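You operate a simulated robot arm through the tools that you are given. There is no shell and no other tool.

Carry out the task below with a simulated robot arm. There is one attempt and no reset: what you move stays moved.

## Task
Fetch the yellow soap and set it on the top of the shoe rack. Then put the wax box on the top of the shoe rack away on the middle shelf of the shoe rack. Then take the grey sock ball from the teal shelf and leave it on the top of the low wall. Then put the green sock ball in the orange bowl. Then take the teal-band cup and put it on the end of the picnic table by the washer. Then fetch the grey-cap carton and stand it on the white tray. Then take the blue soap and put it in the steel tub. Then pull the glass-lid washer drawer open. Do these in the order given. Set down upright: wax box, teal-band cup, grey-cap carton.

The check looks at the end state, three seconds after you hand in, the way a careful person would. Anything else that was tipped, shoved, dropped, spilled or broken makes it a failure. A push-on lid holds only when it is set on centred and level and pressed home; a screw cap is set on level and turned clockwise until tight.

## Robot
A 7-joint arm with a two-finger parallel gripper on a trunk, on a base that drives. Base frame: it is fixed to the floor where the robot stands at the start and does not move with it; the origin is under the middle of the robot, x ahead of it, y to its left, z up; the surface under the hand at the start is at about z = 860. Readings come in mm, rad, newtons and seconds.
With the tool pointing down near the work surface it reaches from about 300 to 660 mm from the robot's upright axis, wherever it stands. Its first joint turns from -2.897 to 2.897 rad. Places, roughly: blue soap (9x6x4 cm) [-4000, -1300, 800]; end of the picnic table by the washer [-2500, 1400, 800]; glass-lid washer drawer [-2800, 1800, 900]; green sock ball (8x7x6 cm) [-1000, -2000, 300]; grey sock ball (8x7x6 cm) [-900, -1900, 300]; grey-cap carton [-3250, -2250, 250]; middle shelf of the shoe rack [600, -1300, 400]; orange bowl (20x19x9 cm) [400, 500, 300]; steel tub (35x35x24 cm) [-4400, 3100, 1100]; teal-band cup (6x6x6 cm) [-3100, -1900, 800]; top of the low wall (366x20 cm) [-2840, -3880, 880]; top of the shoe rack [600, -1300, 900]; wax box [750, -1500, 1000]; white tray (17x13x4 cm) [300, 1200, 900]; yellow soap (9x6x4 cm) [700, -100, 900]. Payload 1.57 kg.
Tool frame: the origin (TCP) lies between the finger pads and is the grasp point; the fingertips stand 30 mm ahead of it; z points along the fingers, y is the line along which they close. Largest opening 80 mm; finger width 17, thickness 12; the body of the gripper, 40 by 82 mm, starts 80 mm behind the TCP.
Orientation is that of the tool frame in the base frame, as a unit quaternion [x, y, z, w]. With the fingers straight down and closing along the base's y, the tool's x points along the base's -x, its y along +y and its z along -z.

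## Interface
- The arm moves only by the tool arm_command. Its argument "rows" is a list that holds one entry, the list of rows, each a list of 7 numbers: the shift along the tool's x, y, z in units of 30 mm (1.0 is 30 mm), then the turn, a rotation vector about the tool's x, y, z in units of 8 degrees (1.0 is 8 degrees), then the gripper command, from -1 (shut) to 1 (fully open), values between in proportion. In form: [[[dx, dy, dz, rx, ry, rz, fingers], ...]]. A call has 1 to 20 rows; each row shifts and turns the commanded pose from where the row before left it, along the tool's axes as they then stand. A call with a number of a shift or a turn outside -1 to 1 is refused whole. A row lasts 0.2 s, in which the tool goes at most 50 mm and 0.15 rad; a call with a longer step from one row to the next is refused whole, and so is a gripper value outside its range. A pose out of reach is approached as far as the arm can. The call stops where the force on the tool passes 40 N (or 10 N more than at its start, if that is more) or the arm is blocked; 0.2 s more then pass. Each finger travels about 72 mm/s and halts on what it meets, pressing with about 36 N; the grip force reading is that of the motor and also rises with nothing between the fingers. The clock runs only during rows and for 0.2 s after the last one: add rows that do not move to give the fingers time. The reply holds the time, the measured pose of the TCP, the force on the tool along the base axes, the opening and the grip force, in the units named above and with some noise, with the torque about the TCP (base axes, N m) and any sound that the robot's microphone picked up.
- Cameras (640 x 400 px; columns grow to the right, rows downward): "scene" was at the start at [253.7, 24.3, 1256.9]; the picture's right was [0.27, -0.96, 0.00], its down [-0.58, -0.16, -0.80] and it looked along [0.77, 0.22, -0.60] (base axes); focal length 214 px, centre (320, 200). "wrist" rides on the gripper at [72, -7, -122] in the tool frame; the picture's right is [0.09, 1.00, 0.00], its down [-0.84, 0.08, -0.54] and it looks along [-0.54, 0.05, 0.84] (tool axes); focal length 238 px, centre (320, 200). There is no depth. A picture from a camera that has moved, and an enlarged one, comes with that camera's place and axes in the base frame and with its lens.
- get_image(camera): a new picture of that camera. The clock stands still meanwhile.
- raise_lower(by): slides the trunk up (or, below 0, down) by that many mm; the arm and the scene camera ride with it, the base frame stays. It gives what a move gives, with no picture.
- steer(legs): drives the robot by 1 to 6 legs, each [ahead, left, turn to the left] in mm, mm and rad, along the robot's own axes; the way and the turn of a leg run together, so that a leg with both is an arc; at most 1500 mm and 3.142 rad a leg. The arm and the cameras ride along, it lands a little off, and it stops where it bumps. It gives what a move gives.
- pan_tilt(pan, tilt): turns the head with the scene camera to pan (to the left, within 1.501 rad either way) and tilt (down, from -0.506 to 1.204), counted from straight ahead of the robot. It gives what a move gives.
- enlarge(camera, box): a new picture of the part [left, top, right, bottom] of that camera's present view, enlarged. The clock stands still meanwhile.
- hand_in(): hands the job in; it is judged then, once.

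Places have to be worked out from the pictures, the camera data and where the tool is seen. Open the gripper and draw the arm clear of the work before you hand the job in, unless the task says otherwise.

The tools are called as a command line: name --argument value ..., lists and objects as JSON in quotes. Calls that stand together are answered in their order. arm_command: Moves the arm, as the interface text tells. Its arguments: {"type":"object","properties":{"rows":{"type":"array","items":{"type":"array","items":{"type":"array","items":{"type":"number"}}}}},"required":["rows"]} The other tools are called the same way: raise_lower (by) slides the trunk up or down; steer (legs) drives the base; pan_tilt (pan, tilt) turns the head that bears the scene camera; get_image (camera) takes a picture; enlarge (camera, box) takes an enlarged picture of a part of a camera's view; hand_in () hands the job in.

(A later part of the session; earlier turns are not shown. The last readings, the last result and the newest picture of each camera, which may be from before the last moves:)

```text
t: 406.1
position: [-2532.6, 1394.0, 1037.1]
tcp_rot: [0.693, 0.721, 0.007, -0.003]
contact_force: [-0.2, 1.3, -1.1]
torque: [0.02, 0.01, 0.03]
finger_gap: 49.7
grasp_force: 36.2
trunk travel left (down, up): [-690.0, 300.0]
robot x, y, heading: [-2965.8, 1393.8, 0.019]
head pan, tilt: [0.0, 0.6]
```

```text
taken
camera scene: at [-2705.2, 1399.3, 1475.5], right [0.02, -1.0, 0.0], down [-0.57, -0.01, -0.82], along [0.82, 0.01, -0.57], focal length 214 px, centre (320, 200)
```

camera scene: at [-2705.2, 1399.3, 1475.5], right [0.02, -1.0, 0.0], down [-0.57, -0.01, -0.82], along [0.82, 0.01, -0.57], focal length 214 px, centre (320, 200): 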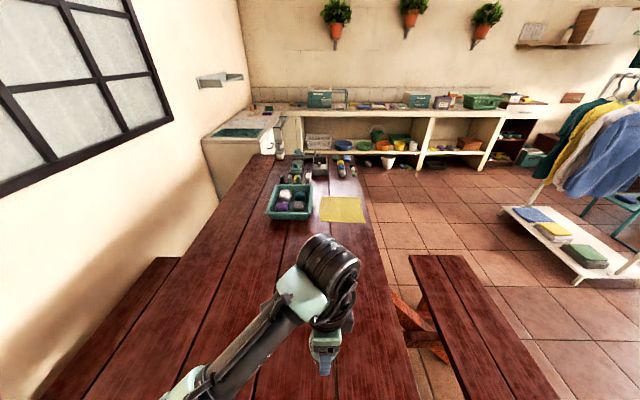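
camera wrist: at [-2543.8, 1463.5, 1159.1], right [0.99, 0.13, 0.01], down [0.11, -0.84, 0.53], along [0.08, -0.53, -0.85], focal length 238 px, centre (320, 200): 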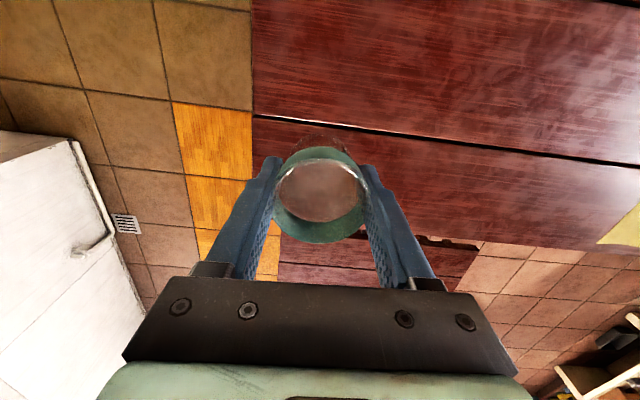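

I shift 20 mm to stay clear of the plank gap and lower the cup toward the table.

arm_command --rows '[[[0.35, 0, 0.2, 0, 0, 0, -1], [0.35, 0, 0.4, 0, 0, 0, -1], [0, 0, 0.5, 0, 0, 0, -1], [0, 0, 0.5, 0, 0, 0, -1], [0, 0, 0.5, 0, 0, 0, -1], [0, 0, 0.5, 0, 0, 0, -1], [0, 0, 0.5, 0, 0, 0, -1], [0, 0, 0.5, 0, 0, 0, -1], [0, 0, 0.5, 0, 0, 0, -1], [0, 0, 0.5, 0, 0, 0, -1], [0, 0, 0.5, 0, 0, 0, -1], [0, 0, 0.3, 0, 0, 0, -1], [0, 0, 0, 0, 0, 0, -1]]]'

get_image --camera "wrist"

get_image --camera "scene"

```text
t: 408.9
position: [-2531.6, 1417.9, 877.5]
tcp_rot: [0.693, 0.721, 0.007, -0.002]
contact_force: [0.5, 0.2, 0.2]
torque: [0.02, -0.01, -0.02]
finger_gap: 49.8
grasp_force: 36.2
trunk travel left (down, up): [-690.0, 300.0]
robot x, y, heading: [-2960.4, 1393.1, 0.013]
head pan, tilt: [0.0, 0.6]
```

```text
taken
camera wrist: at [-2544.0, 1487.2, 997.8], right [0.99, 0.13, 0.01], down [0.11, -0.84, 0.53], along [0.08, -0.53, -0.85], focal length 238 px, centre (320, 200)
```

wrist: 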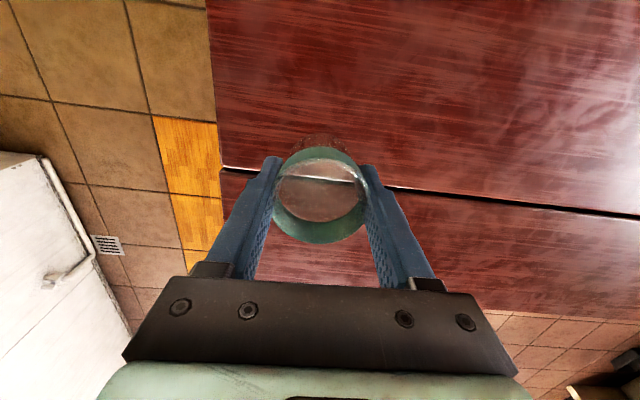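

```text
taken
camera scene: at [-2705.8, 1399.4, 1475.6], right [0.02, -1.0, 0.0], down [-0.56, -0.01, -0.83], along [0.82, 0.01, -0.56], focal length 214 px, centre (320, 200)
```

scene: 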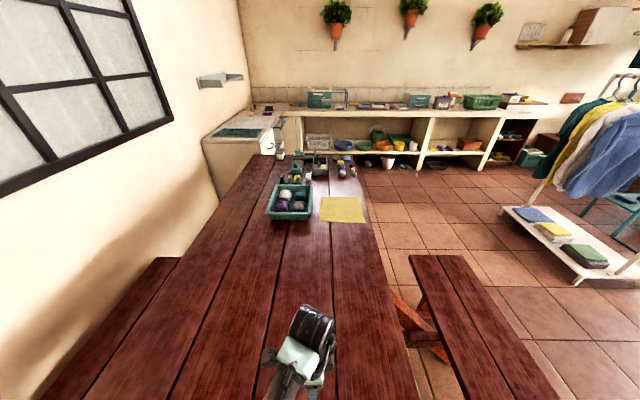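

The seam is at y≈1381, the cup at 1418, so it lands on one plank. I lower on slowly.

arm_command --rows '[[[0, 0, 0.25, 0, 0, 0, -1], [0, 0, 0.25, 0, 0, 0, -1], [0, 0, 0.2, 0, 0, 0, -1], [0, 0, 0.15, 0, 0, 0, -1], [0, 0, 0.1, 0, 0, 0, -1], [0, 0, 0, 0, 0, 0, -1]]]'

```text
t: 410.3
position: [-2533.5, 1416.8, 847.2]
tcp_rot: [0.693, 0.721, 0.007, -0.003]
contact_force: [-0.3, 0.5, -0.1]
torque: [0.0, -0.05, 0.0]
finger_gap: 49.9
grasp_force: 35.4
trunk travel left (down, up): [-690.0, 300.0]
robot x, y, heading: [-2965.2, 1394.2, 0.019]
head pan, tilt: [0.0, 0.6]
```

No contact at z≈847; I continue in 2 mm steps.

arm_command --rows '[[[0, 0, 0.07, 0, 0, 0, -1], [0, 0, 0.07, 0, 0, 0, -1], [0, 0, 0.07, 0, 0, 0, -1], [0, 0, 0.07, 0, 0, 0, -1], [0, 0, 0, 0, 0, 0, -1]]]'

```text
t: 411.5
position: [-2532.9, 1417.9, 837.8]
tcp_rot: [0.693, 0.721, 0.007, -0.003]
contact_force: [-0.1, -0.6, -0.3]
torque: [-0.01, 0.02, 0.0]
finger_gap: 49.6
grasp_force: 35.9
trunk travel left (down, up): [-690.0, 300.0]
robot x, y, heading: [-2961.5, 1391.9, 0.019]
head pan, tilt: [0.0, 0.6]
```

Still free; I continue down.

arm_command --rows '[[[0, 0, 0.07, 0, 0, 0, -1], [0, 0, 0.07, 0, 0, 0, -1], [0, 0, 0.07, 0, 0, 0, -1], [0, 0, 0, 0, 0, 0, -1]]]'

get_image --camera "wrist"

```text
t: 412.5
position: [-2532.3, 1418.8, 832.6]
tcp_rot: [0.693, 0.721, 0.007, -0.003]
contact_force: [-0.8, 0.0, -0.2]
torque: [0.01, 0.02, 0.02]
finger_gap: 49.8
grasp_force: 36.8
trunk travel left (down, up): [-690.0, 300.0]
robot x, y, heading: [-2961.6, 1388.5, 0.018]
head pan, tilt: [0.0, 0.6]
```

```text
taken
camera wrist: at [-2543.1, 1488.1, 954.1], right [0.99, 0.13, 0.01], down [0.11, -0.84, 0.53], along [0.08, -0.53, -0.85], focal length 238 px, centre (320, 200)
```

wrist: 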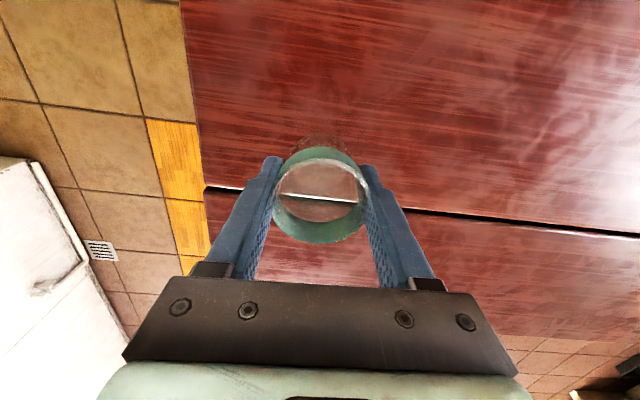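

No contact yet; the table is lower than I assumed. I keep lowering in small steps.

arm_command --rows '[[[0, 0, 0.1, 0, 0, 0, -1], [0, 0, 0.1, 0, 0, 0, -1], [0, 0, 0.1, 0, 0, 0, -1], [0, 0, 0.1, 0, 0, 0, -1], [0, 0, 0, 0, 0, 0, -1]]]'

```text
t: 413.7
position: [-2533.5, 1418.0, 821.4]
tcp_rot: [0.693, 0.721, 0.007, -0.003]
contact_force: [-0.3, -0.1, -0.1]
torque: [0.01, 0.0, -0.03]
finger_gap: 49.5
grasp_force: 36.6
trunk travel left (down, up): [-690.0, 300.0]
robot x, y, heading: [-2964.0, 1393.5, 0.018]
head pan, tilt: [0.0, 0.6]
```

Still no contact at z≈821; I go on.

arm_command --rows '[[[0, 0, 0.1, 0, 0, 0, -1], [0, 0, 0.1, 0, 0, 0, -1], [0, 0, 0.1, 0, 0, 0, -1], [0, 0, 0.1, 0, 0, 0, -1], [0, 0, 0.1, 0, 0, 0, -1], [0, 0, 0, 0, 0, 0, -1]]]'

enlarge --camera "wrist" --box '[240, 100, 400, 260]'

```text
t: 415.1
position: [-2533.7, 1416.6, 806.2]
tcp_rot: [0.693, 0.721, 0.007, -0.003]
contact_force: [0.9, 0.5, -0.1]
torque: [0.0, 0.01, 0.01]
finger_gap: 49.7
grasp_force: 36.7
trunk travel left (down, up): [-690.0, 300.0]
robot x, y, heading: [-2960.1, 1398.3, 0.016]
head pan, tilt: [0.0, 0.6]
```

```text
2.50 times, centred on (320, 180) of wrist
camera zoom: at [-2544.4, 1487.7, 927.5], right [0.99, 0.13, 0.01], down [0.11, -0.84, 0.53], along [0.08, -0.53, -0.85], focal length 596 px, centre (320, 250)
```

zoom: 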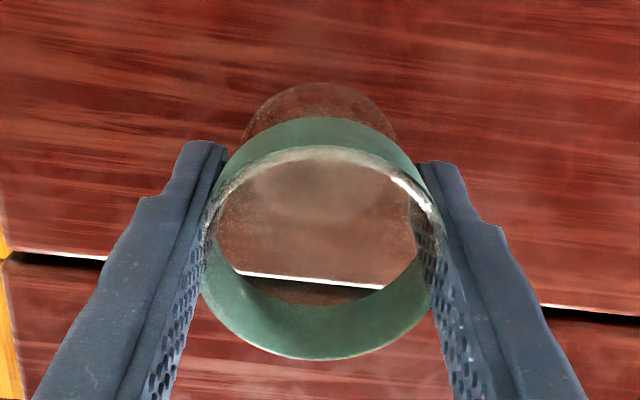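

Triangulating the plank seam gives a table height of about 728, so contact should come near TCP 772. I lower further.

arm_command --rows '[[[0, 0, 0.25, 0, 0, 0, -1], [0, 0, 0.25, 0, 0, 0, -1], [0, 0, 0.15, 0, 0, 0, -1], [0, 0, 0.1, 0, 0, 0, -1], [0, 0, 0.07, 0, 0, 0, -1], [0, 0, 0, 0, 0, 0, -1]]]'

```text
t: 416.5
position: [-2533.3, 1421.1, 782.2]
tcp_rot: [0.692, 0.721, 0.009, -0.001]
contact_force: [6.1, 4.8, 24.3]
torque: [0.0, -0.09, 0.07]
finger_gap: 49.8
grasp_force: 36.2
trunk travel left (down, up): [-690.0, 300.0]
robot x, y, heading: [-2963.2, 1395.8, 0.015]
head pan, tilt: [0.0, 0.6]
```

Contact: 24 N at z≈782. I ease up 3 mm to lower the force, then release.

arm_command --rows '[[[0, 0, -0.1, 0, 0, 0, -1], [0, 0, 0, 0, 0, 0, -1]]]'

```text
t: 417.1
position: [-2534.8, 1416.5, 782.9]
tcp_rot: [0.694, 0.72, 0.005, -0.004]
contact_force: [1.0, 0.2, -0.1]
torque: [-0.02, -0.01, 0.01]
finger_gap: 49.8
grasp_force: 35.9
trunk travel left (down, up): [-690.0, 300.0]
robot x, y, heading: [-2965.9, 1391.9, 0.014]
head pan, tilt: [0.0, 0.6]
```

Now the force is zero; I lower 1.5 mm, open evenly, and rise straight up.

arm_command --rows '[[[0, 0, 0.05, 0, 0, 0, -1], [0, 0, 0, 0, 0, 0, -1], [0, 0, 0, 0, 0, 0, 0.4], [0, 0, 0, 0, 0, 0, 0.7], [0, 0, 0, 0, 0, 0, 1], [0, 0, 0, 0, 0, 0, 1], [0, 0, -0.2, 0, 0, 0, 1], [0, 0, -0.4, 0, 0, 0, 1], [0, 0, -0.6, 0, 0, 0, 1], [0, 0, -0.8, 0, 0, 0, 1], [0, 0, -0.8, 0, 0, 0, 1], [0, 0, -0.8, 0, 0, 0, 1], [0, 0, 0, 0, 0, 0, 1]]]'

get_image --camera "wrist"

get_image --camera "scene"

```text
t: 419.9
position: [-2532.9, 1418.5, 890.1]
tcp_rot: [0.693, 0.721, 0.007, -0.002]
contact_force: [-0.7, 0.1, 0.4]
torque: [-0.01, 0.0, -0.02]
finger_gap: 79.4
grasp_force: 0.1
trunk travel left (down, up): [-690.0, 300.0]
robot x, y, heading: [-2963.6, 1393.8, 0.019]
head pan, tilt: [0.0, 0.6]
```

```text
taken
camera wrist: at [-2544.2, 1486.7, 1012.1], right [0.99, 0.13, 0.01], down [0.11, -0.84, 0.53], along [0.08, -0.53, -0.85], focal length 238 px, centre (320, 200)
```

wrist: 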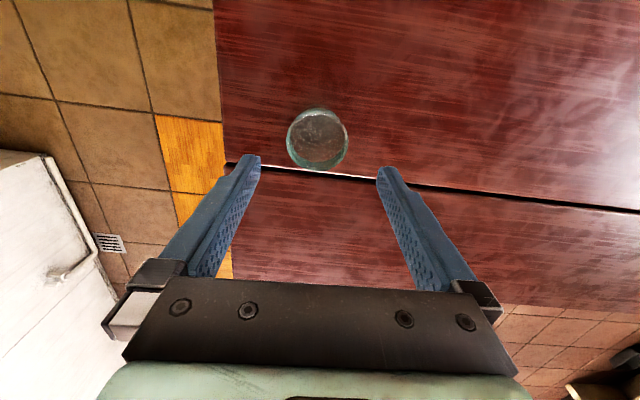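

```text
taken
camera scene: at [-2705.7, 1399.4, 1475.6], right [0.02, -1.0, 0.0], down [-0.56, -0.01, -0.83], along [0.82, 0.01, -0.56], focal length 214 px, centre (320, 200)
```

scene: 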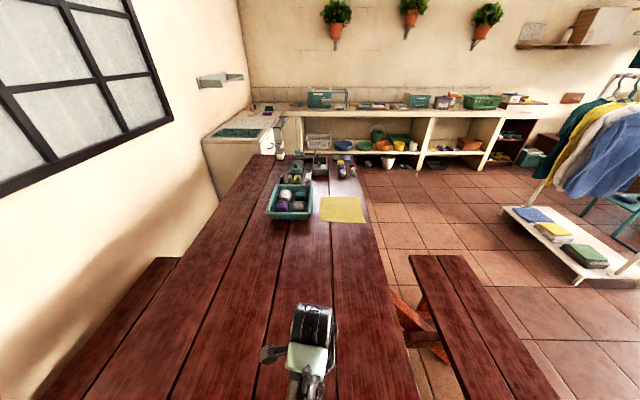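

The cup stands upright on the table end. Next the grey-cap carton: I draw the arm in, back off and drive south again past the tubs toward the island's west side.

arm_command --rows '[[[0, 0, -0.9, 0, 0, 0, 1], [0, 0, -0.9, 0, 0, 0, 1], [0, 0, -0.9, 0, 0, 0, 1], [0, 0, -0.9, 0, 0, 0, 1], [0, 0, -0.9, 0, 0, 0, 1], [0, 0, 0, 0, 0, 0, 1]]]'

steer --legs '[[-280, 0, 0], [0, 0, -1.59], [1400, 130, 0], [900, 0, 0]]'

pan_tilt --pan 0.0 --tilt 0.5

get_image --camera "scene"

```text
t: 421.3
position: [-2532.2, 1414.3, 1023.2]
tcp_rot: [0.692, 0.722, 0.007, -0.003]
contact_force: [-0.1, -0.2, 0.4]
torque: [-0.01, 0.04, -0.02]
finger_gap: 80.1
grasp_force: 0.0
trunk travel left (down, up): [-690.0, 300.0]
robot x, y, heading: [-2963.6, 1393.3, 0.017]
head pan, tilt: [0.0, 0.6]
```

```text
t: 438.2
position: [-3338.6, -1336.0, 1024.0]
tcp_rot: [1.0, -0.025, 0.007, 0.004]
contact_force: [0.4, -0.7, -0.4]
torque: [-0.01, 0.01, -0.02]
finger_gap: 79.9
grasp_force: 0.0
trunk travel left (down, up): [-690.0, 300.0]
robot x, y, heading: [-3321.2, -903.3, -1.647]
head pan, tilt: [0.0, 0.6]
```

```text
t: 438.9
position: [-3338.9, -1335.4, 1024.0]
tcp_rot: [1.0, -0.024, 0.007, 0.004]
contact_force: [-0.5, 0.6, -0.7]
torque: [-0.01, 0.01, 0.0]
finger_gap: 80.2
grasp_force: 0.2
trunk travel left (down, up): [-690.0, 300.0]
robot x, y, heading: [-3324.9, -899.5, -1.647]
head pan, tilt: [0.0, 0.499]
```

```text
taken
camera scene: at [-3340.2, -1162.5, 1484.6], right [-1.0, 0.07, 0.0], down [0.04, 0.48, -0.88], along [-0.06, -0.88, -0.48], focal length 214 px, centre (320, 200)
```

scene: 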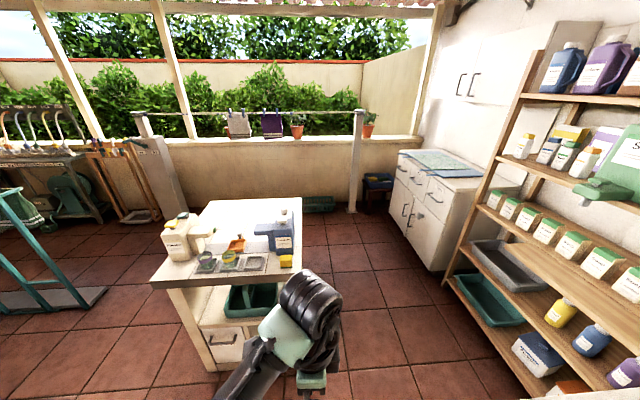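

The carton is not visible from here; it should be at the island's west or rear side. I go around the west side of the island and face it.

steer --legs '[[411, -135, 0], [839, -217, 0], [0, 0, 1.647]]'

pan_tilt --pan 0.0 --tilt 0.7

get_image --camera "scene"

```text
t: 449.7
position: [-3347.1, -2125.0, 1024.9]
tcp_rot: [0.706, 0.709, 0.008, -0.003]
contact_force: [0.4, -0.1, -0.3]
torque: [-0.01, 0.02, -0.01]
finger_gap: 80.2
grasp_force: 0.0
trunk travel left (down, up): [-690.0, 300.0]
robot x, y, heading: [-3782.8, -2129.8, -0.02]
head pan, tilt: [0.0, 0.499]
```

```text
t: 450.5
position: [-3347.3, -2124.5, 1023.8]
tcp_rot: [0.705, 0.709, 0.007, -0.002]
contact_force: [-0.6, -0.8, -0.1]
torque: [0.03, 0.0, 0.04]
finger_gap: 80.0
grasp_force: 0.1
trunk travel left (down, up): [-690.0, 300.0]
robot x, y, heading: [-3780.2, -2132.5, -0.019]
head pan, tilt: [0.0, 0.7]
```

```text
taken
camera scene: at [-3525.7, -2134.5, 1467.0], right [-0.02, -1.0, 0.0], down [-0.64, 0.01, -0.77], along [0.77, -0.02, -0.64], focal length 214 px, centre (320, 200)
```

scene: 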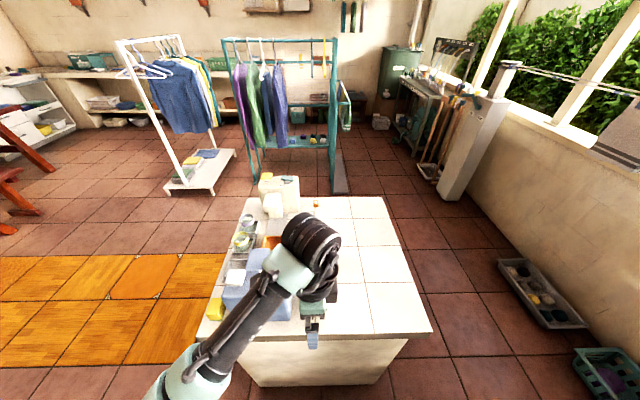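

The west side is closed. I go round to the south side of the island and look into it from there.

steer --legs '[[0, -880, 0.02], [680, 0, 0], [0, 0, 1.571]]'

raise_lower --by -300

pan_tilt --pan 0.0 --tilt 0.6

get_image --camera "scene"

```text
t: 462.1
position: [-3153.2, -2564.1, 1024.7]
tcp_rot: [-0.023, 1.0, 0.004, -0.007]
contact_force: [-0.5, -0.4, 0.0]
torque: [0.01, 0.01, -0.03]
finger_gap: 80.0
grasp_force: 0.0
trunk travel left (down, up): [-690.0, 300.0]
robot x, y, heading: [-3134.8, -2997.5, 1.591]
head pan, tilt: [0.0, 0.7]
```

```text
t: 465.1
position: [-3154.7, -2564.0, 725.0]
tcp_rot: [-0.024, 1.0, 0.003, -0.008]
contact_force: [-0.3, -1.3, 0.0]
torque: [-0.03, 0.01, 0.03]
finger_gap: 80.1
grasp_force: 0.1
trunk travel left (down, up): [-390.0, 600.0]
robot x, y, heading: [-3132.3, -2997.9, 1.593]
head pan, tilt: [0.0, 0.7]
```

```text
t: 465.8
position: [-3154.6, -2564.6, 723.3]
tcp_rot: [-0.023, 1.0, 0.003, -0.007]
contact_force: [0.2, -0.3, 1.1]
torque: [0.0, 0.02, 0.01]
finger_gap: 80.1
grasp_force: 0.0
trunk travel left (down, up): [-390.0, 600.0]
robot x, y, heading: [-3129.9, -2997.8, 1.6]
head pan, tilt: [0.0, 0.6]
```

```text
taken
camera scene: at [-3136.3, -2737.6, 1175.5], right [1.0, 0.02, 0.0], down [0.01, -0.57, -0.82], along [-0.02, 0.82, -0.57], focal length 214 px, centre (320, 200)
```

scene: 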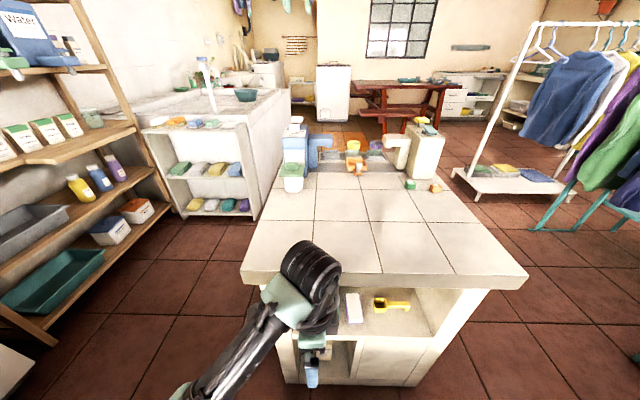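

The south side has open shelves; there is something in the lower left compartment. I back off and lower the trunk to look in.

steer --legs '[[-230, 0, -0.02]]'

raise_lower --by -330

pan_tilt --pan 0.1 --tilt 0.45

get_image --camera "scene"

get_image --camera "wrist"

```text
t: 467.1
position: [-3147.7, -2699.2, 725.9]
tcp_rot: [-0.018, 1.0, 0.003, -0.008]
contact_force: [-0.7, 0.4, -0.4]
torque: [0.02, -0.01, 0.03]
finger_gap: 80.1
grasp_force: 0.1
trunk travel left (down, up): [-390.0, 600.0]
robot x, y, heading: [-3129.8, -3132.5, 1.579]
head pan, tilt: [0.0, 0.6]
stopped in leg 1: the robot was blocked; the commanded pose is now the measured one
```

```text
t: 470.4
position: [-3148.2, -2697.1, 394.7]
tcp_rot: [-0.019, 1.0, 0.003, -0.007]
contact_force: [0.1, 0.4, -0.7]
torque: [-0.01, 0.01, 0.03]
finger_gap: 80.0
grasp_force: 0.2
trunk travel left (down, up): [-60.0, 930.0]
robot x, y, heading: [-3128.6, -3125.1, 1.577]
head pan, tilt: [0.0, 0.6]
```

```text
t: 471.1
position: [-3147.9, -2696.8, 395.0]
tcp_rot: [-0.019, 1.0, 0.004, -0.008]
contact_force: [0.6, 0.3, 1.2]
torque: [0.0, 0.03, 0.0]
finger_gap: 79.9
grasp_force: 0.1
trunk travel left (down, up): [-60.0, 930.0]
robot x, y, heading: [-3130.2, -3130.6, 1.584]
head pan, tilt: [0.099, 0.45]
```

```text
taken
camera scene: at [-3140.8, -2867.4, 859.1], right [0.99, 0.11, 0.0], down [0.05, -0.43, -0.9], along [-0.1, 0.89, -0.44], focal length 214 px, centre (320, 200)
```

scene: 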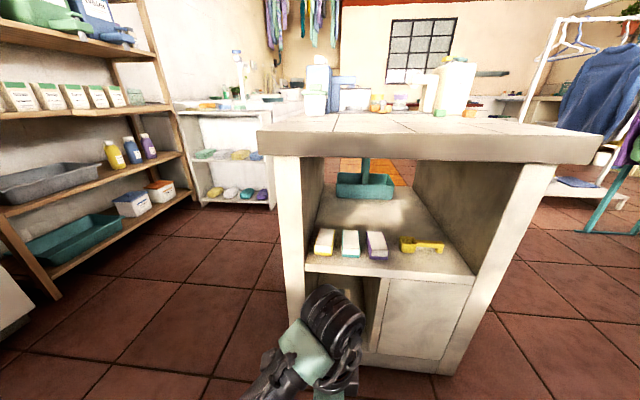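

```text
taken
camera wrist: at [-3218.0, -2707.3, 516.2], right [-0.13, 0.99, 0.01], down [0.84, 0.1, 0.53], along [0.53, 0.07, -0.85], focal length 238 px, centre (320, 200)
```

wrist: 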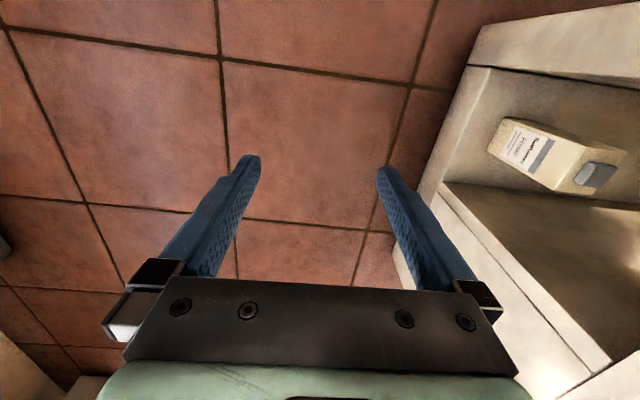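

The wrist camera shows the grey-cap carton in the lower west compartment. Something blocked the base behind, so I go no further back. I turn the hand, move it forward and pitch it to look into the compartment.

arm_command --rows '[[[0, 0, 0, 0, 0, -0.92, 1], [0, 0, 0, 0, 0, -0.92, 1], [0, 0, 0, 0, 0, -0.92, 1], [0, 0, 0, 0, 0, -0.92, 1], [0, 0, 0, 0, 0, -0.92, 1], [0, 0, 0, 0, 0, -0.92, 1], [0, 0, 0, 0, 0, -0.92, 1], [0, 0, 0, 0, 0, -0.92, 1], [0, 0, 0, 0, 0, -0.92, 1], [0, 0, 0, 0, 0, -0.92, 1], [0, 0, 0, 0, 0, -0.92, 1], [0, 0, 0, 0, 0, -0.92, 1], [-0.8, 0, 0, 0, 0, 0, 1], [-0.8, 0, 0, 0, 0, 0, 1], [-0.8, 0, 0, 0, 0, 0, 1], [-0.8, 0, 0, 0, 0, 0, 1], [0, 0, 0, 0, 0, 0, 1]]]'

arm_command --rows '[[[0, 0, 0, 0, -0.94, 0, 1], [0, 0, 0, 0, -0.94, 0, 1], [0, 0, 0, 0, -0.94, 0, 1], [0, 0, 0, 0, -0.94, 0, 1], [0, 0, 0, 0, -0.94, 0, 1], [0, 0, 0, 0, -0.94, 0, 1], [0, 0, 0, 0, 0, 0, 1]]]'

get_image --camera "wrist"

get_image --camera "scene"

```text
t: 474.7
position: [-3149.6, -2601.3, 396.0]
tcp_rot: [0.71, -0.705, -0.008, 0.002]
contact_force: [0.3, 0.0, -0.2]
torque: [0.03, -0.04, -0.01]
finger_gap: 80.0
grasp_force: 0.1
trunk travel left (down, up): [-60.0, 930.0]
robot x, y, heading: [-3129.0, -3125.8, 1.575]
head pan, tilt: [0.099, 0.45]
```

```text
t: 476.3
position: [-3148.2, -2602.2, 395.3]
tcp_rot: [0.653, -0.651, -0.28, -0.268]
contact_force: [0.1, 0.8, -0.6]
torque: [0.0, 0.0, 0.05]
finger_gap: 80.2
grasp_force: 0.0
trunk travel left (down, up): [-60.0, 930.0]
robot x, y, heading: [-3129.8, -3126.0, 1.576]
head pan, tilt: [0.099, 0.45]
```

```text
taken
camera wrist: at [-3140.3, -2739.6, 428.2], right [-1.0, -0.07, -0.05], down [-0.06, 0.2, 0.98], along [-0.06, 0.98, -0.2], focal length 238 px, centre (320, 200)
```

wrist: 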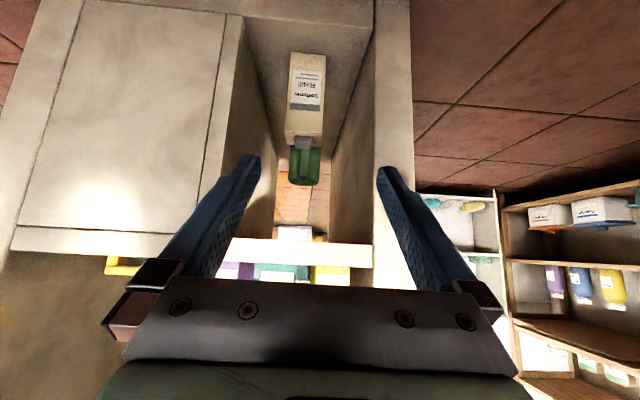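

```text
taken
camera scene: at [-3140.8, -2867.4, 859.1], right [0.99, 0.11, 0.0], down [0.05, -0.43, -0.9], along [-0.1, 0.89, -0.44], focal length 214 px, centre (320, 200)
```

scene: 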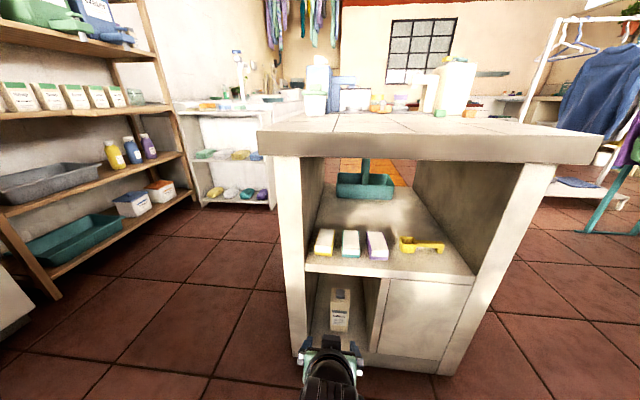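

The carton (64 mm wide, body z 87–240, grey cap on top) stands at about x −3124, front y −2374 in a compartment x −3229…−3062. I lower the tool to about z 185 in front of the island, aligned with it.

raise_lower --by -58

arm_command --rows '[[[0.39, -0.1, 0.39, 0, 0, 0, 1], [0.39, -0.1, 0.39, 0, 0, 0, 1], [0.39, -0.1, 0.39, 0, 0, 0, 1], [0.39, -0.1, 0.39, 0, 0, 0, 1], [0.39, -0.1, 0.39, 0, 0, 0, 1], [0.39, -0.1, 0.39, 0, 0, 0, 1], [0.39, -0.1, 0.39, 0, 0, 0, 1], [0.39, -0.1, 0.39, 0, 0, 0, 1], [0.3, 0, 0.3, 0, 0, 0, 1], [0, 0, 0, 0, 0, 0, 1]]]'

get_image --camera "wrist"

get_image --camera "scene"

```text
t: 477.3
position: [-3148.7, -2602.4, 337.2]
tcp_rot: [0.653, -0.652, -0.279, -0.267]
contact_force: [0.2, -0.5, -0.5]
torque: [0.0, -0.01, -0.03]
finger_gap: 79.7
grasp_force: 0.0
trunk travel left (down, up): [-2.0, 988.0]
robot x, y, heading: [-3130.9, -3128.4, 1.581]
head pan, tilt: [0.099, 0.45]
```

```text
t: 479.5
position: [-3125.1, -2599.4, 192.0]
tcp_rot: [0.652, -0.652, -0.279, -0.267]
contact_force: [-0.3, -0.9, -0.9]
torque: [-0.01, -0.01, -0.02]
finger_gap: 79.9
grasp_force: 0.0
trunk travel left (down, up): [-2.0, 988.0]
robot x, y, heading: [-3127.1, -3132.6, 1.583]
head pan, tilt: [0.099, 0.45]
```

```text
taken
camera wrist: at [-3117.4, -2737.5, 225.4], right [-1.0, -0.07, -0.05], down [-0.06, 0.2, 0.98], along [-0.06, 0.98, -0.2], focal length 238 px, centre (320, 200)
```

wrist: 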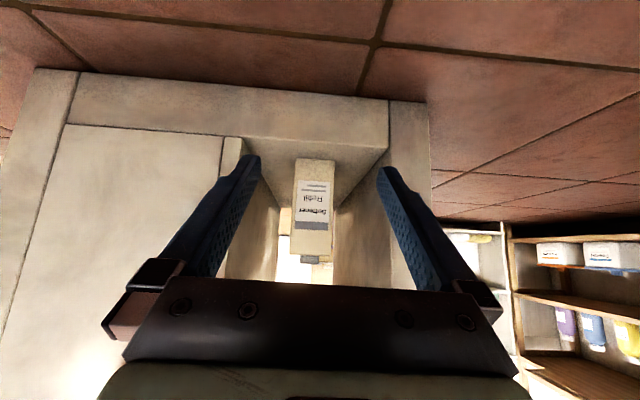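

```text
taken
camera scene: at [-3140.8, -2867.4, 801.1], right [0.99, 0.11, 0.0], down [0.05, -0.43, -0.9], along [-0.1, 0.89, -0.44], focal length 214 px, centre (320, 200)
```

scene: 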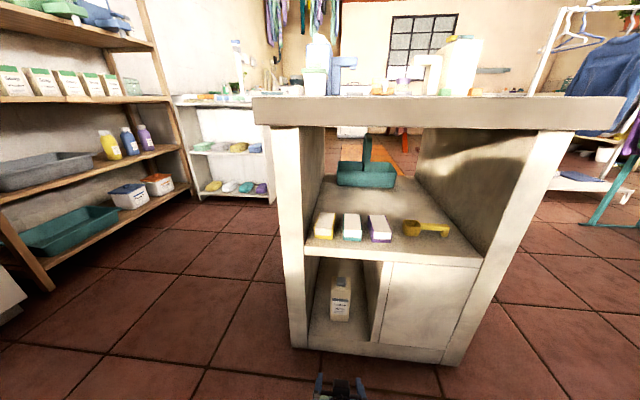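

Both views agree: carton centre x≈−3128, front y≈−2377. I lower 20 mm more and drive in 150 mm, then check again.

arm_command --rows '[[[0.24, 0, 0.24, 0, 0, 0, 1], [0.23, 0, 0.23, 0, 0, 0, 1], [0, 0, 0, 0, 0, 0, 1]]]'

steer --legs '[[140, 0, 0]]'

get_image --camera "wrist"

get_image --camera "scene"

```text
t: 480.3
position: [-3125.3, -2599.1, 172.1]
tcp_rot: [0.652, -0.651, -0.28, -0.269]
contact_force: [-0.3, 0.8, 0.0]
torque: [-0.02, -0.01, 0.0]
finger_gap: 79.9
grasp_force: 0.0
trunk travel left (down, up): [-2.0, 988.0]
robot x, y, heading: [-3126.8, -3128.5, 1.582]
head pan, tilt: [0.099, 0.45]
```

```text
t: 481.6
position: [-3128.5, -2461.1, 172.4]
tcp_rot: [0.653, -0.651, -0.279, -0.267]
contact_force: [-0.2, -0.6, 0.0]
torque: [0.03, -0.01, 0.01]
finger_gap: 79.9
grasp_force: 0.0
trunk travel left (down, up): [-2.0, 988.0]
robot x, y, heading: [-3128.7, -2991.2, 1.584]
head pan, tilt: [0.099, 0.45]
```

```text
taken
camera wrist: at [-3120.7, -2598.1, 205.6], right [-1.0, -0.07, -0.05], down [-0.07, 0.2, 0.98], along [-0.06, 0.98, -0.2], focal length 238 px, centre (320, 200)
```

wrist: 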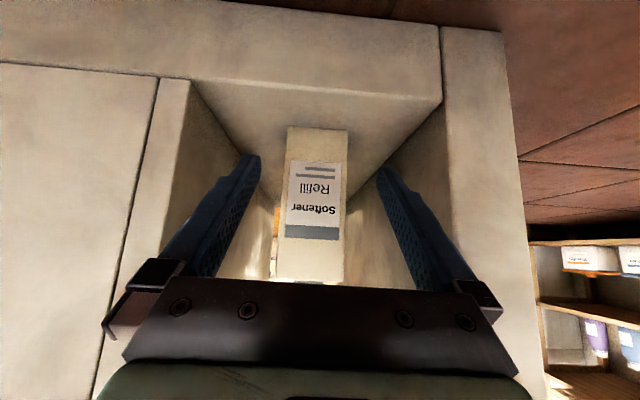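

```text
taken
camera scene: at [-3142.7, -2728.3, 801.1], right [0.99, 0.11, 0.0], down [0.05, -0.43, -0.9], along [-0.1, 0.89, -0.44], focal length 214 px, centre (320, 200)
```

scene: 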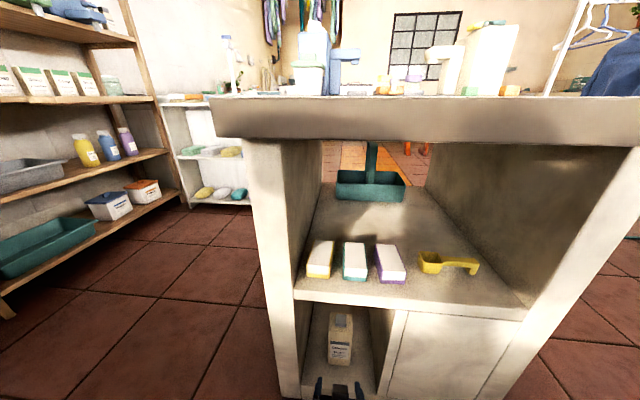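

Aligned: carton x≈−3128, tool x −3128.5. I drive in the remaining 108 mm.

steer --legs '[[108, 0, 0]]'

get_image --camera "wrist"

get_image --camera "scene"

```text
t: 482.8
position: [-3129.7, -2352.2, 172.4]
tcp_rot: [0.653, -0.651, -0.279, -0.268]
contact_force: [0.7, -0.4, -0.6]
torque: [0.02, -0.03, 0.01]
finger_gap: 80.3
grasp_force: 0.1
trunk travel left (down, up): [-2.0, 988.0]
robot x, y, heading: [-3130.8, -2884.6, 1.586]
head pan, tilt: [0.099, 0.45]
```

```text
taken
camera wrist: at [-3122.0, -2490.5, 205.6], right [-1.0, -0.07, -0.05], down [-0.07, 0.2, 0.98], along [-0.06, 0.98, -0.2], focal length 238 px, centre (320, 200)
```

wrist: 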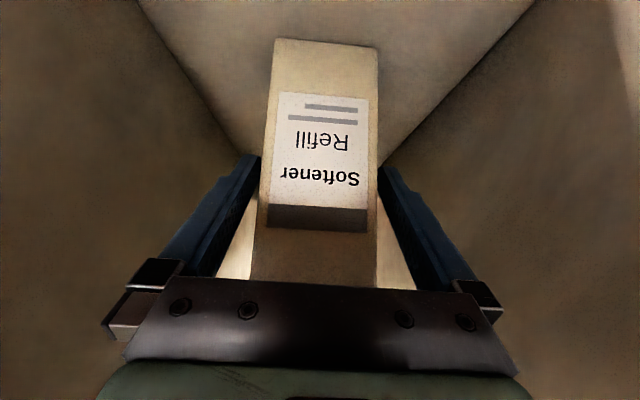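

```text
taken
camera scene: at [-3144.1, -2620.7, 801.1], right [0.99, 0.11, 0.0], down [0.05, -0.43, -0.9], along [-0.1, 0.89, -0.44], focal length 214 px, centre (320, 200)
```

scene: 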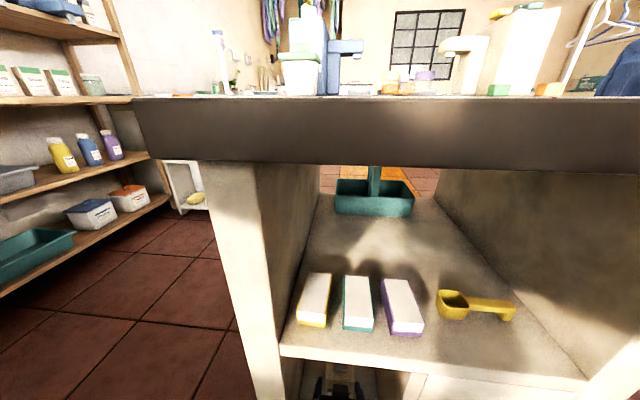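

The carton is between the pads. I close.

arm_command --rows '[[[0, 0, 0, 0, 0, 0, 0.8], [0, 0, 0, 0, 0, 0, 0.6], [0, 0, 0, 0, 0, 0, -1], [0, 0, 0, 0, 0, 0, -1], [0, 0, 0, 0, 0, 0, -1]]]'

get_image --camera "wrist"

```text
t: 484.0
position: [-3129.6, -2352.7, 172.6]
tcp_rot: [0.653, -0.651, -0.28, -0.267]
contact_force: [-0.4, 0.3, 0.1]
torque: [0.02, 0.0, 0.02]
finger_gap: 64.3
grasp_force: 35.7
trunk travel left (down, up): [-2.0, 988.0]
robot x, y, heading: [-3132.3, -2884.8, 1.58]
head pan, tilt: [0.099, 0.45]
```

```text
taken
camera wrist: at [-3122.0, -2490.5, 205.6], right [-1.0, -0.07, -0.05], down [-0.07, 0.2, 0.98], along [-0.06, 0.98, -0.2], focal length 238 px, centre (320, 200)
```

wrist: 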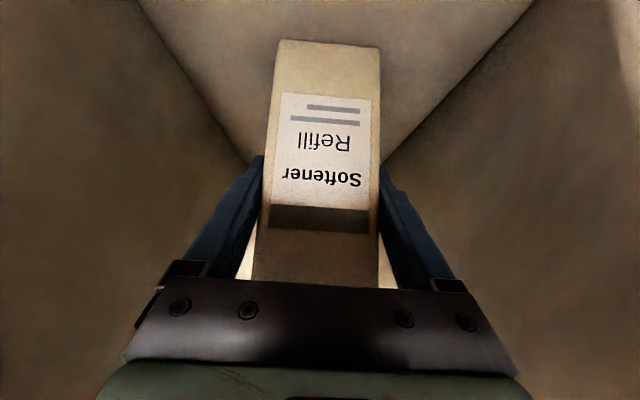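

Gripped at 64.3 mm. I lift it straight up 30 mm with the trunk and check the hold.

raise_lower --by 30

get_image --camera "wrist"

```text
t: 484.7
position: [-3128.5, -2353.7, 203.2]
tcp_rot: [0.653, -0.651, -0.28, -0.268]
contact_force: [0.2, -0.6, 0.0]
torque: [-0.03, -0.01, 0.01]
finger_gap: 64.2
grasp_force: 35.8
trunk travel left (down, up): [-32.0, 958.0]
robot x, y, heading: [-3131.7, -2880.6, 1.581]
head pan, tilt: [0.099, 0.45]
```

```text
taken
camera wrist: at [-3122.0, -2490.5, 235.6], right [-1.0, -0.07, -0.05], down [-0.07, 0.2, 0.98], along [-0.06, 0.98, -0.2], focal length 238 px, centre (320, 200)
```

wrist: 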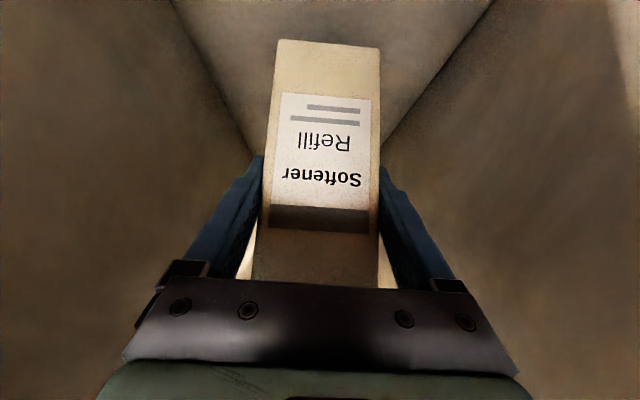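

The carton is lifted cleanly. I back out of the compartment, raise the trunk well above the tabletops and start back east.

steer --legs '[[-228, 0, 0]]'

raise_lower --by 400

raise_lower --by 400

pan_tilt --pan -1.2 --tilt 0.5

get_image --camera "scene"

get_image --camera "wrist"

```text
t: 486.4
position: [-3124.6, -2582.6, 202.3]
tcp_rot: [-0.652, 0.652, 0.28, 0.268]
contact_force: [-0.2, -0.4, 0.7]
torque: [-0.04, 0.03, 0.01]
finger_gap: 64.2
grasp_force: 36.6
trunk travel left (down, up): [-32.0, 958.0]
robot x, y, heading: [-3128.3, -3110.7, 1.58]
head pan, tilt: [0.099, 0.45]
```

```text
t: 490.3
position: [-3124.4, -2582.4, 602.5]
tcp_rot: [0.652, -0.652, -0.279, -0.269]
contact_force: [-0.3, 1.0, 0.3]
torque: [0.0, 0.02, 0.01]
finger_gap: 64.3
grasp_force: 35.5
trunk travel left (down, up): [-432.0, 558.0]
robot x, y, heading: [-3132.0, -3111.2, 1.578]
head pan, tilt: [0.099, 0.45]
```

```text
t: 494.1
position: [-3124.8, -2582.9, 1003.4]
tcp_rot: [-0.652, 0.652, 0.279, 0.268]
contact_force: [1.0, -0.2, 0.3]
torque: [0.0, 0.0, -0.01]
finger_gap: 64.2
grasp_force: 35.8
trunk travel left (down, up): [-832.0, 158.0]
robot x, y, heading: [-3130.1, -3111.9, 1.577]
head pan, tilt: [0.099, 0.45]
```

```text
t: 495.6
position: [-3125.4, -2581.9, 1001.1]
tcp_rot: [0.652, -0.652, -0.28, -0.267]
contact_force: [1.2, -0.5, -1.0]
torque: [0.01, -0.04, 0.0]
finger_gap: 64.2
grasp_force: 35.6
trunk travel left (down, up): [-832.0, 158.0]
robot x, y, heading: [-3129.8, -3112.9, 1.579]
head pan, tilt: [-1.201, 0.499]
```

```text
taken
camera scene: at [-3046.3, -2907.6, 1626.7], right [0.37, -0.93, 0.0], down [-0.44, -0.18, -0.88], along [0.82, 0.32, -0.48], focal length 214 px, centre (320, 200)
```

scene: 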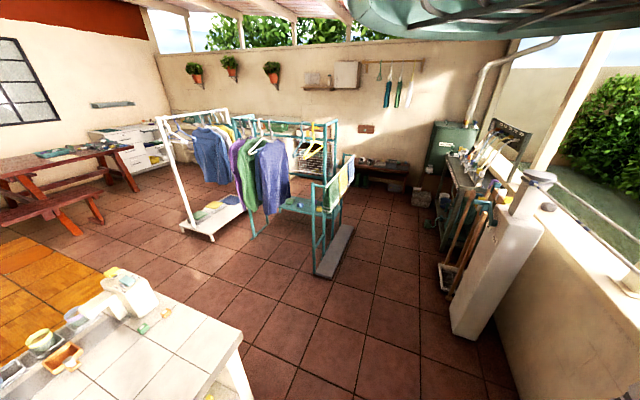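

```text
taken
camera wrist: at [-3118.1, -2719.8, 1035.5], right [-1.0, -0.07, -0.05], down [-0.06, 0.2, 0.98], along [-0.06, 0.98, -0.2], focal length 238 px, centre (320, 200)
```

wrist: 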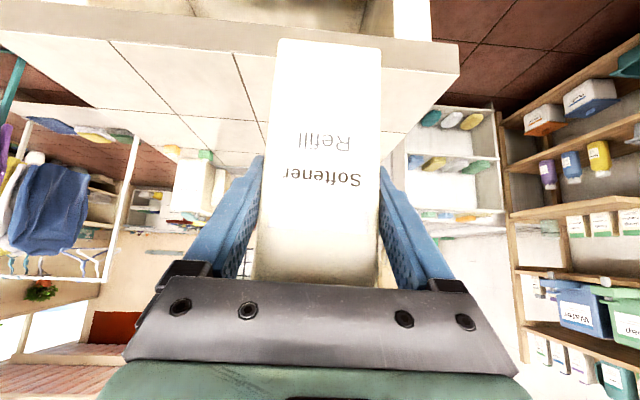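

The floor between the island and the drying rack is open. I strafe east, then drive north to y≈−100.

steer --legs '[[20, -860, 0], [1480, 0, 0], [1480, 0, 0]]'

steer --legs '[[0, 0, -1.571], [1480, 0, 0]]'

pan_tilt --pan 0.5 --tilt 0.5

get_image --camera "scene"

```text
t: 514.1
position: [-2407.3, 417.1, 1002.4]
tcp_rot: [0.676, -0.627, -0.289, -0.257]
contact_force: [0.0, -0.1, 0.0]
torque: [-0.03, 0.03, -0.02]
finger_gap: 64.2
grasp_force: 36.7
trunk travel left (down, up): [-832.0, 158.0]
robot x, y, heading: [-2368.9, -115.4, 1.651]
head pan, tilt: [-1.201, 0.499]
```

```text
t: 525.2
position: [-388.6, -9.5, 1002.5]
tcp_rot: [-0.019, 0.922, 0.016, 0.387]
contact_force: [-0.5, -0.9, 0.0]
torque: [-0.01, 0.05, 0.0]
finger_gap: 64.0
grasp_force: 36.2
trunk travel left (down, up): [-832.0, 158.0]
robot x, y, heading: [-916.8, -29.4, 0.047]
head pan, tilt: [-1.201, 0.499]
```

```text
t: 527.0
position: [-388.4, -10.0, 1002.3]
tcp_rot: [-0.018, 0.922, 0.016, 0.387]
contact_force: [1.4, 0.1, -0.4]
torque: [-0.02, -0.03, 0.0]
finger_gap: 64.2
grasp_force: 36.3
trunk travel left (down, up): [-832.0, 158.0]
robot x, y, heading: [-920.1, -25.4, 0.047]
head pan, tilt: [0.499, 0.499]
```

```text
taken
camera scene: at [-671.1, 28.8, 1626.7], right [0.52, -0.85, 0.0], down [-0.41, -0.25, -0.88], along [0.75, 0.46, -0.48], focal length 214 px, centre (320, 200)
```

scene: 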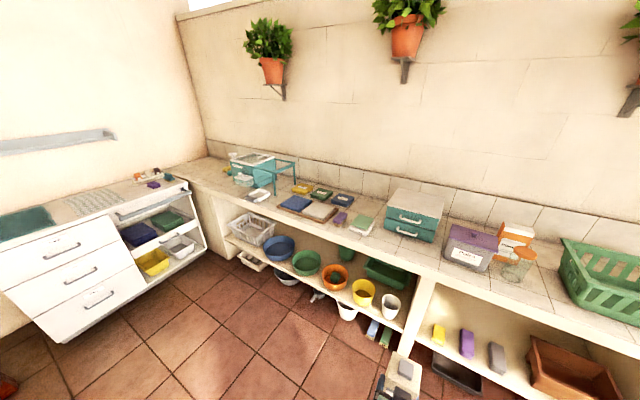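

The white tray is on the counter at about [316, 1185]. I drive up to it, keeping the carton high.

steer --legs '[[430, 0, -0.047], [0, 1205, 0]]'

pan_tilt --pan 0.0 --tilt 0.7

get_image --camera "scene"

get_image --camera "wrist"

```text
t: 535.2
position: [23.0, 1182.3, 1001.6]
tcp_rot: [-0.011, 0.922, 0.013, 0.387]
contact_force: [0.9, 0.0, -1.0]
torque: [0.02, 0.02, 0.0]
finger_gap: 63.9
grasp_force: 36.3
trunk travel left (down, up): [-832.0, 158.0]
robot x, y, heading: [-508.0, 1171.3, 0.031]
head pan, tilt: [0.499, 0.499]
```

```text
t: 536.2
position: [21.9, 1182.3, 1001.8]
tcp_rot: [-0.011, 0.922, 0.013, 0.386]
contact_force: [0.3, -0.3, 0.2]
torque: [0.02, 0.03, 0.01]
finger_gap: 64.0
grasp_force: 36.5
trunk travel left (down, up): [-832.0, 158.0]
robot x, y, heading: [-509.1, 1172.9, 0.034]
head pan, tilt: [0.0, 0.7]
```

```text
taken
camera scene: at [-252.1, 1181.7, 1609.0], right [0.03, -1.0, 0.0], down [-0.64, -0.02, -0.77], along [0.76, 0.03, -0.64], focal length 214 px, centre (320, 200)
```

scene: 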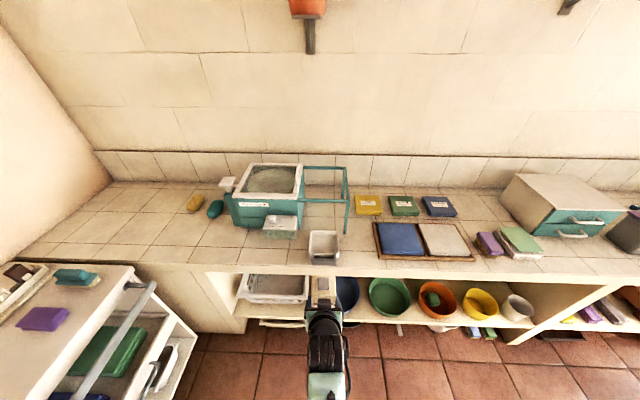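

```text
taken
camera wrist: at [-114.7, 1170.2, 1035.6], right [-0.09, 0.99, -0.05], down [0.2, 0.07, 0.98], along [0.98, 0.08, -0.2], focal length 238 px, centre (320, 200)
```

wrist: 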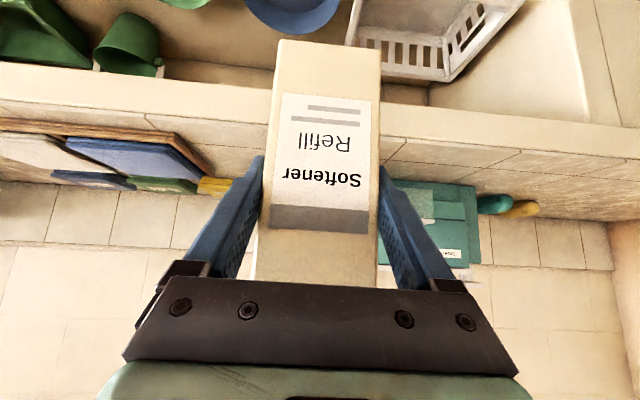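

I zoom in on the white tray.

enlarge --camera "scene" --box '[240, 190, 400, 300]'

```text
3.64 times, centred on (320, 245) of scene
camera zoom: at [-252.1, 1181.7, 1609.0], right [0.03, -1.0, 0.0], down [-0.64, -0.02, -0.77], along [0.76, 0.03, -0.64], focal length 780 px, centre (320, 36)
```

zoom: 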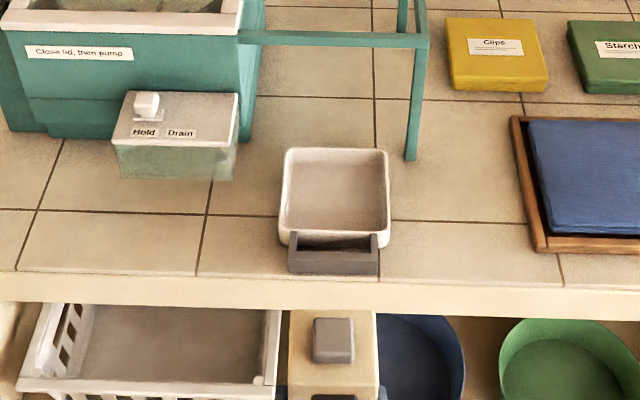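

The tray spans x 248–376, y 1126–1249 (rim z≈900); the carton's centre sits about 8 mm ahead of the tool. I raise a little and drive so the tool comes to about [304, 1185].

raise_lower --by 40

steer --legs '[[200, -6, 0]]'

get_image --camera "scene"

get_image --camera "wrist"

```text
t: 537.0
position: [23.7, 1181.7, 1042.0]
tcp_rot: [-0.011, 0.922, 0.012, 0.387]
contact_force: [0.6, 0.3, -0.1]
torque: [0.0, 0.01, 0.01]
finger_gap: 64.0
grasp_force: 36.1
trunk travel left (down, up): [-872.0, 118.0]
robot x, y, heading: [-507.0, 1173.3, 0.031]
head pan, tilt: [0.0, 0.7]
```

```text
t: 538.6
position: [219.8, 1182.8, 1043.3]
tcp_rot: [-0.011, 0.922, 0.013, 0.387]
contact_force: [-0.1, 0.1, -0.7]
torque: [-0.01, 0.03, -0.03]
finger_gap: 64.3
grasp_force: 36.4
trunk travel left (down, up): [-872.0, 118.0]
robot x, y, heading: [-312.5, 1172.5, 0.036]
head pan, tilt: [0.0, 0.7]
```

```text
taken
camera scene: at [-55.9, 1182.7, 1649.0], right [0.03, -1.0, 0.0], down [-0.64, -0.02, -0.76], along [0.76, 0.03, -0.64], focal length 214 px, centre (320, 200)
```

scene: 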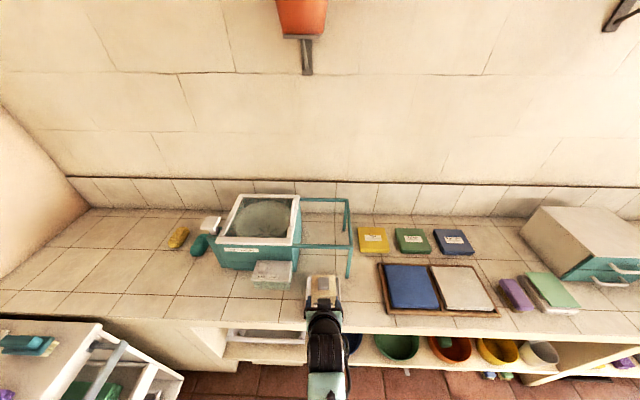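

```text
taken
camera wrist: at [81.6, 1171.4, 1075.6], right [-0.1, 0.99, -0.05], down [0.2, 0.07, 0.98], along [0.98, 0.08, -0.2], focal length 238 px, centre (320, 200)
```

wrist: 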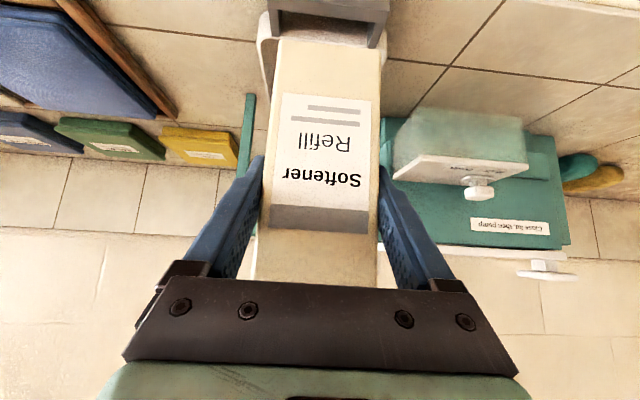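

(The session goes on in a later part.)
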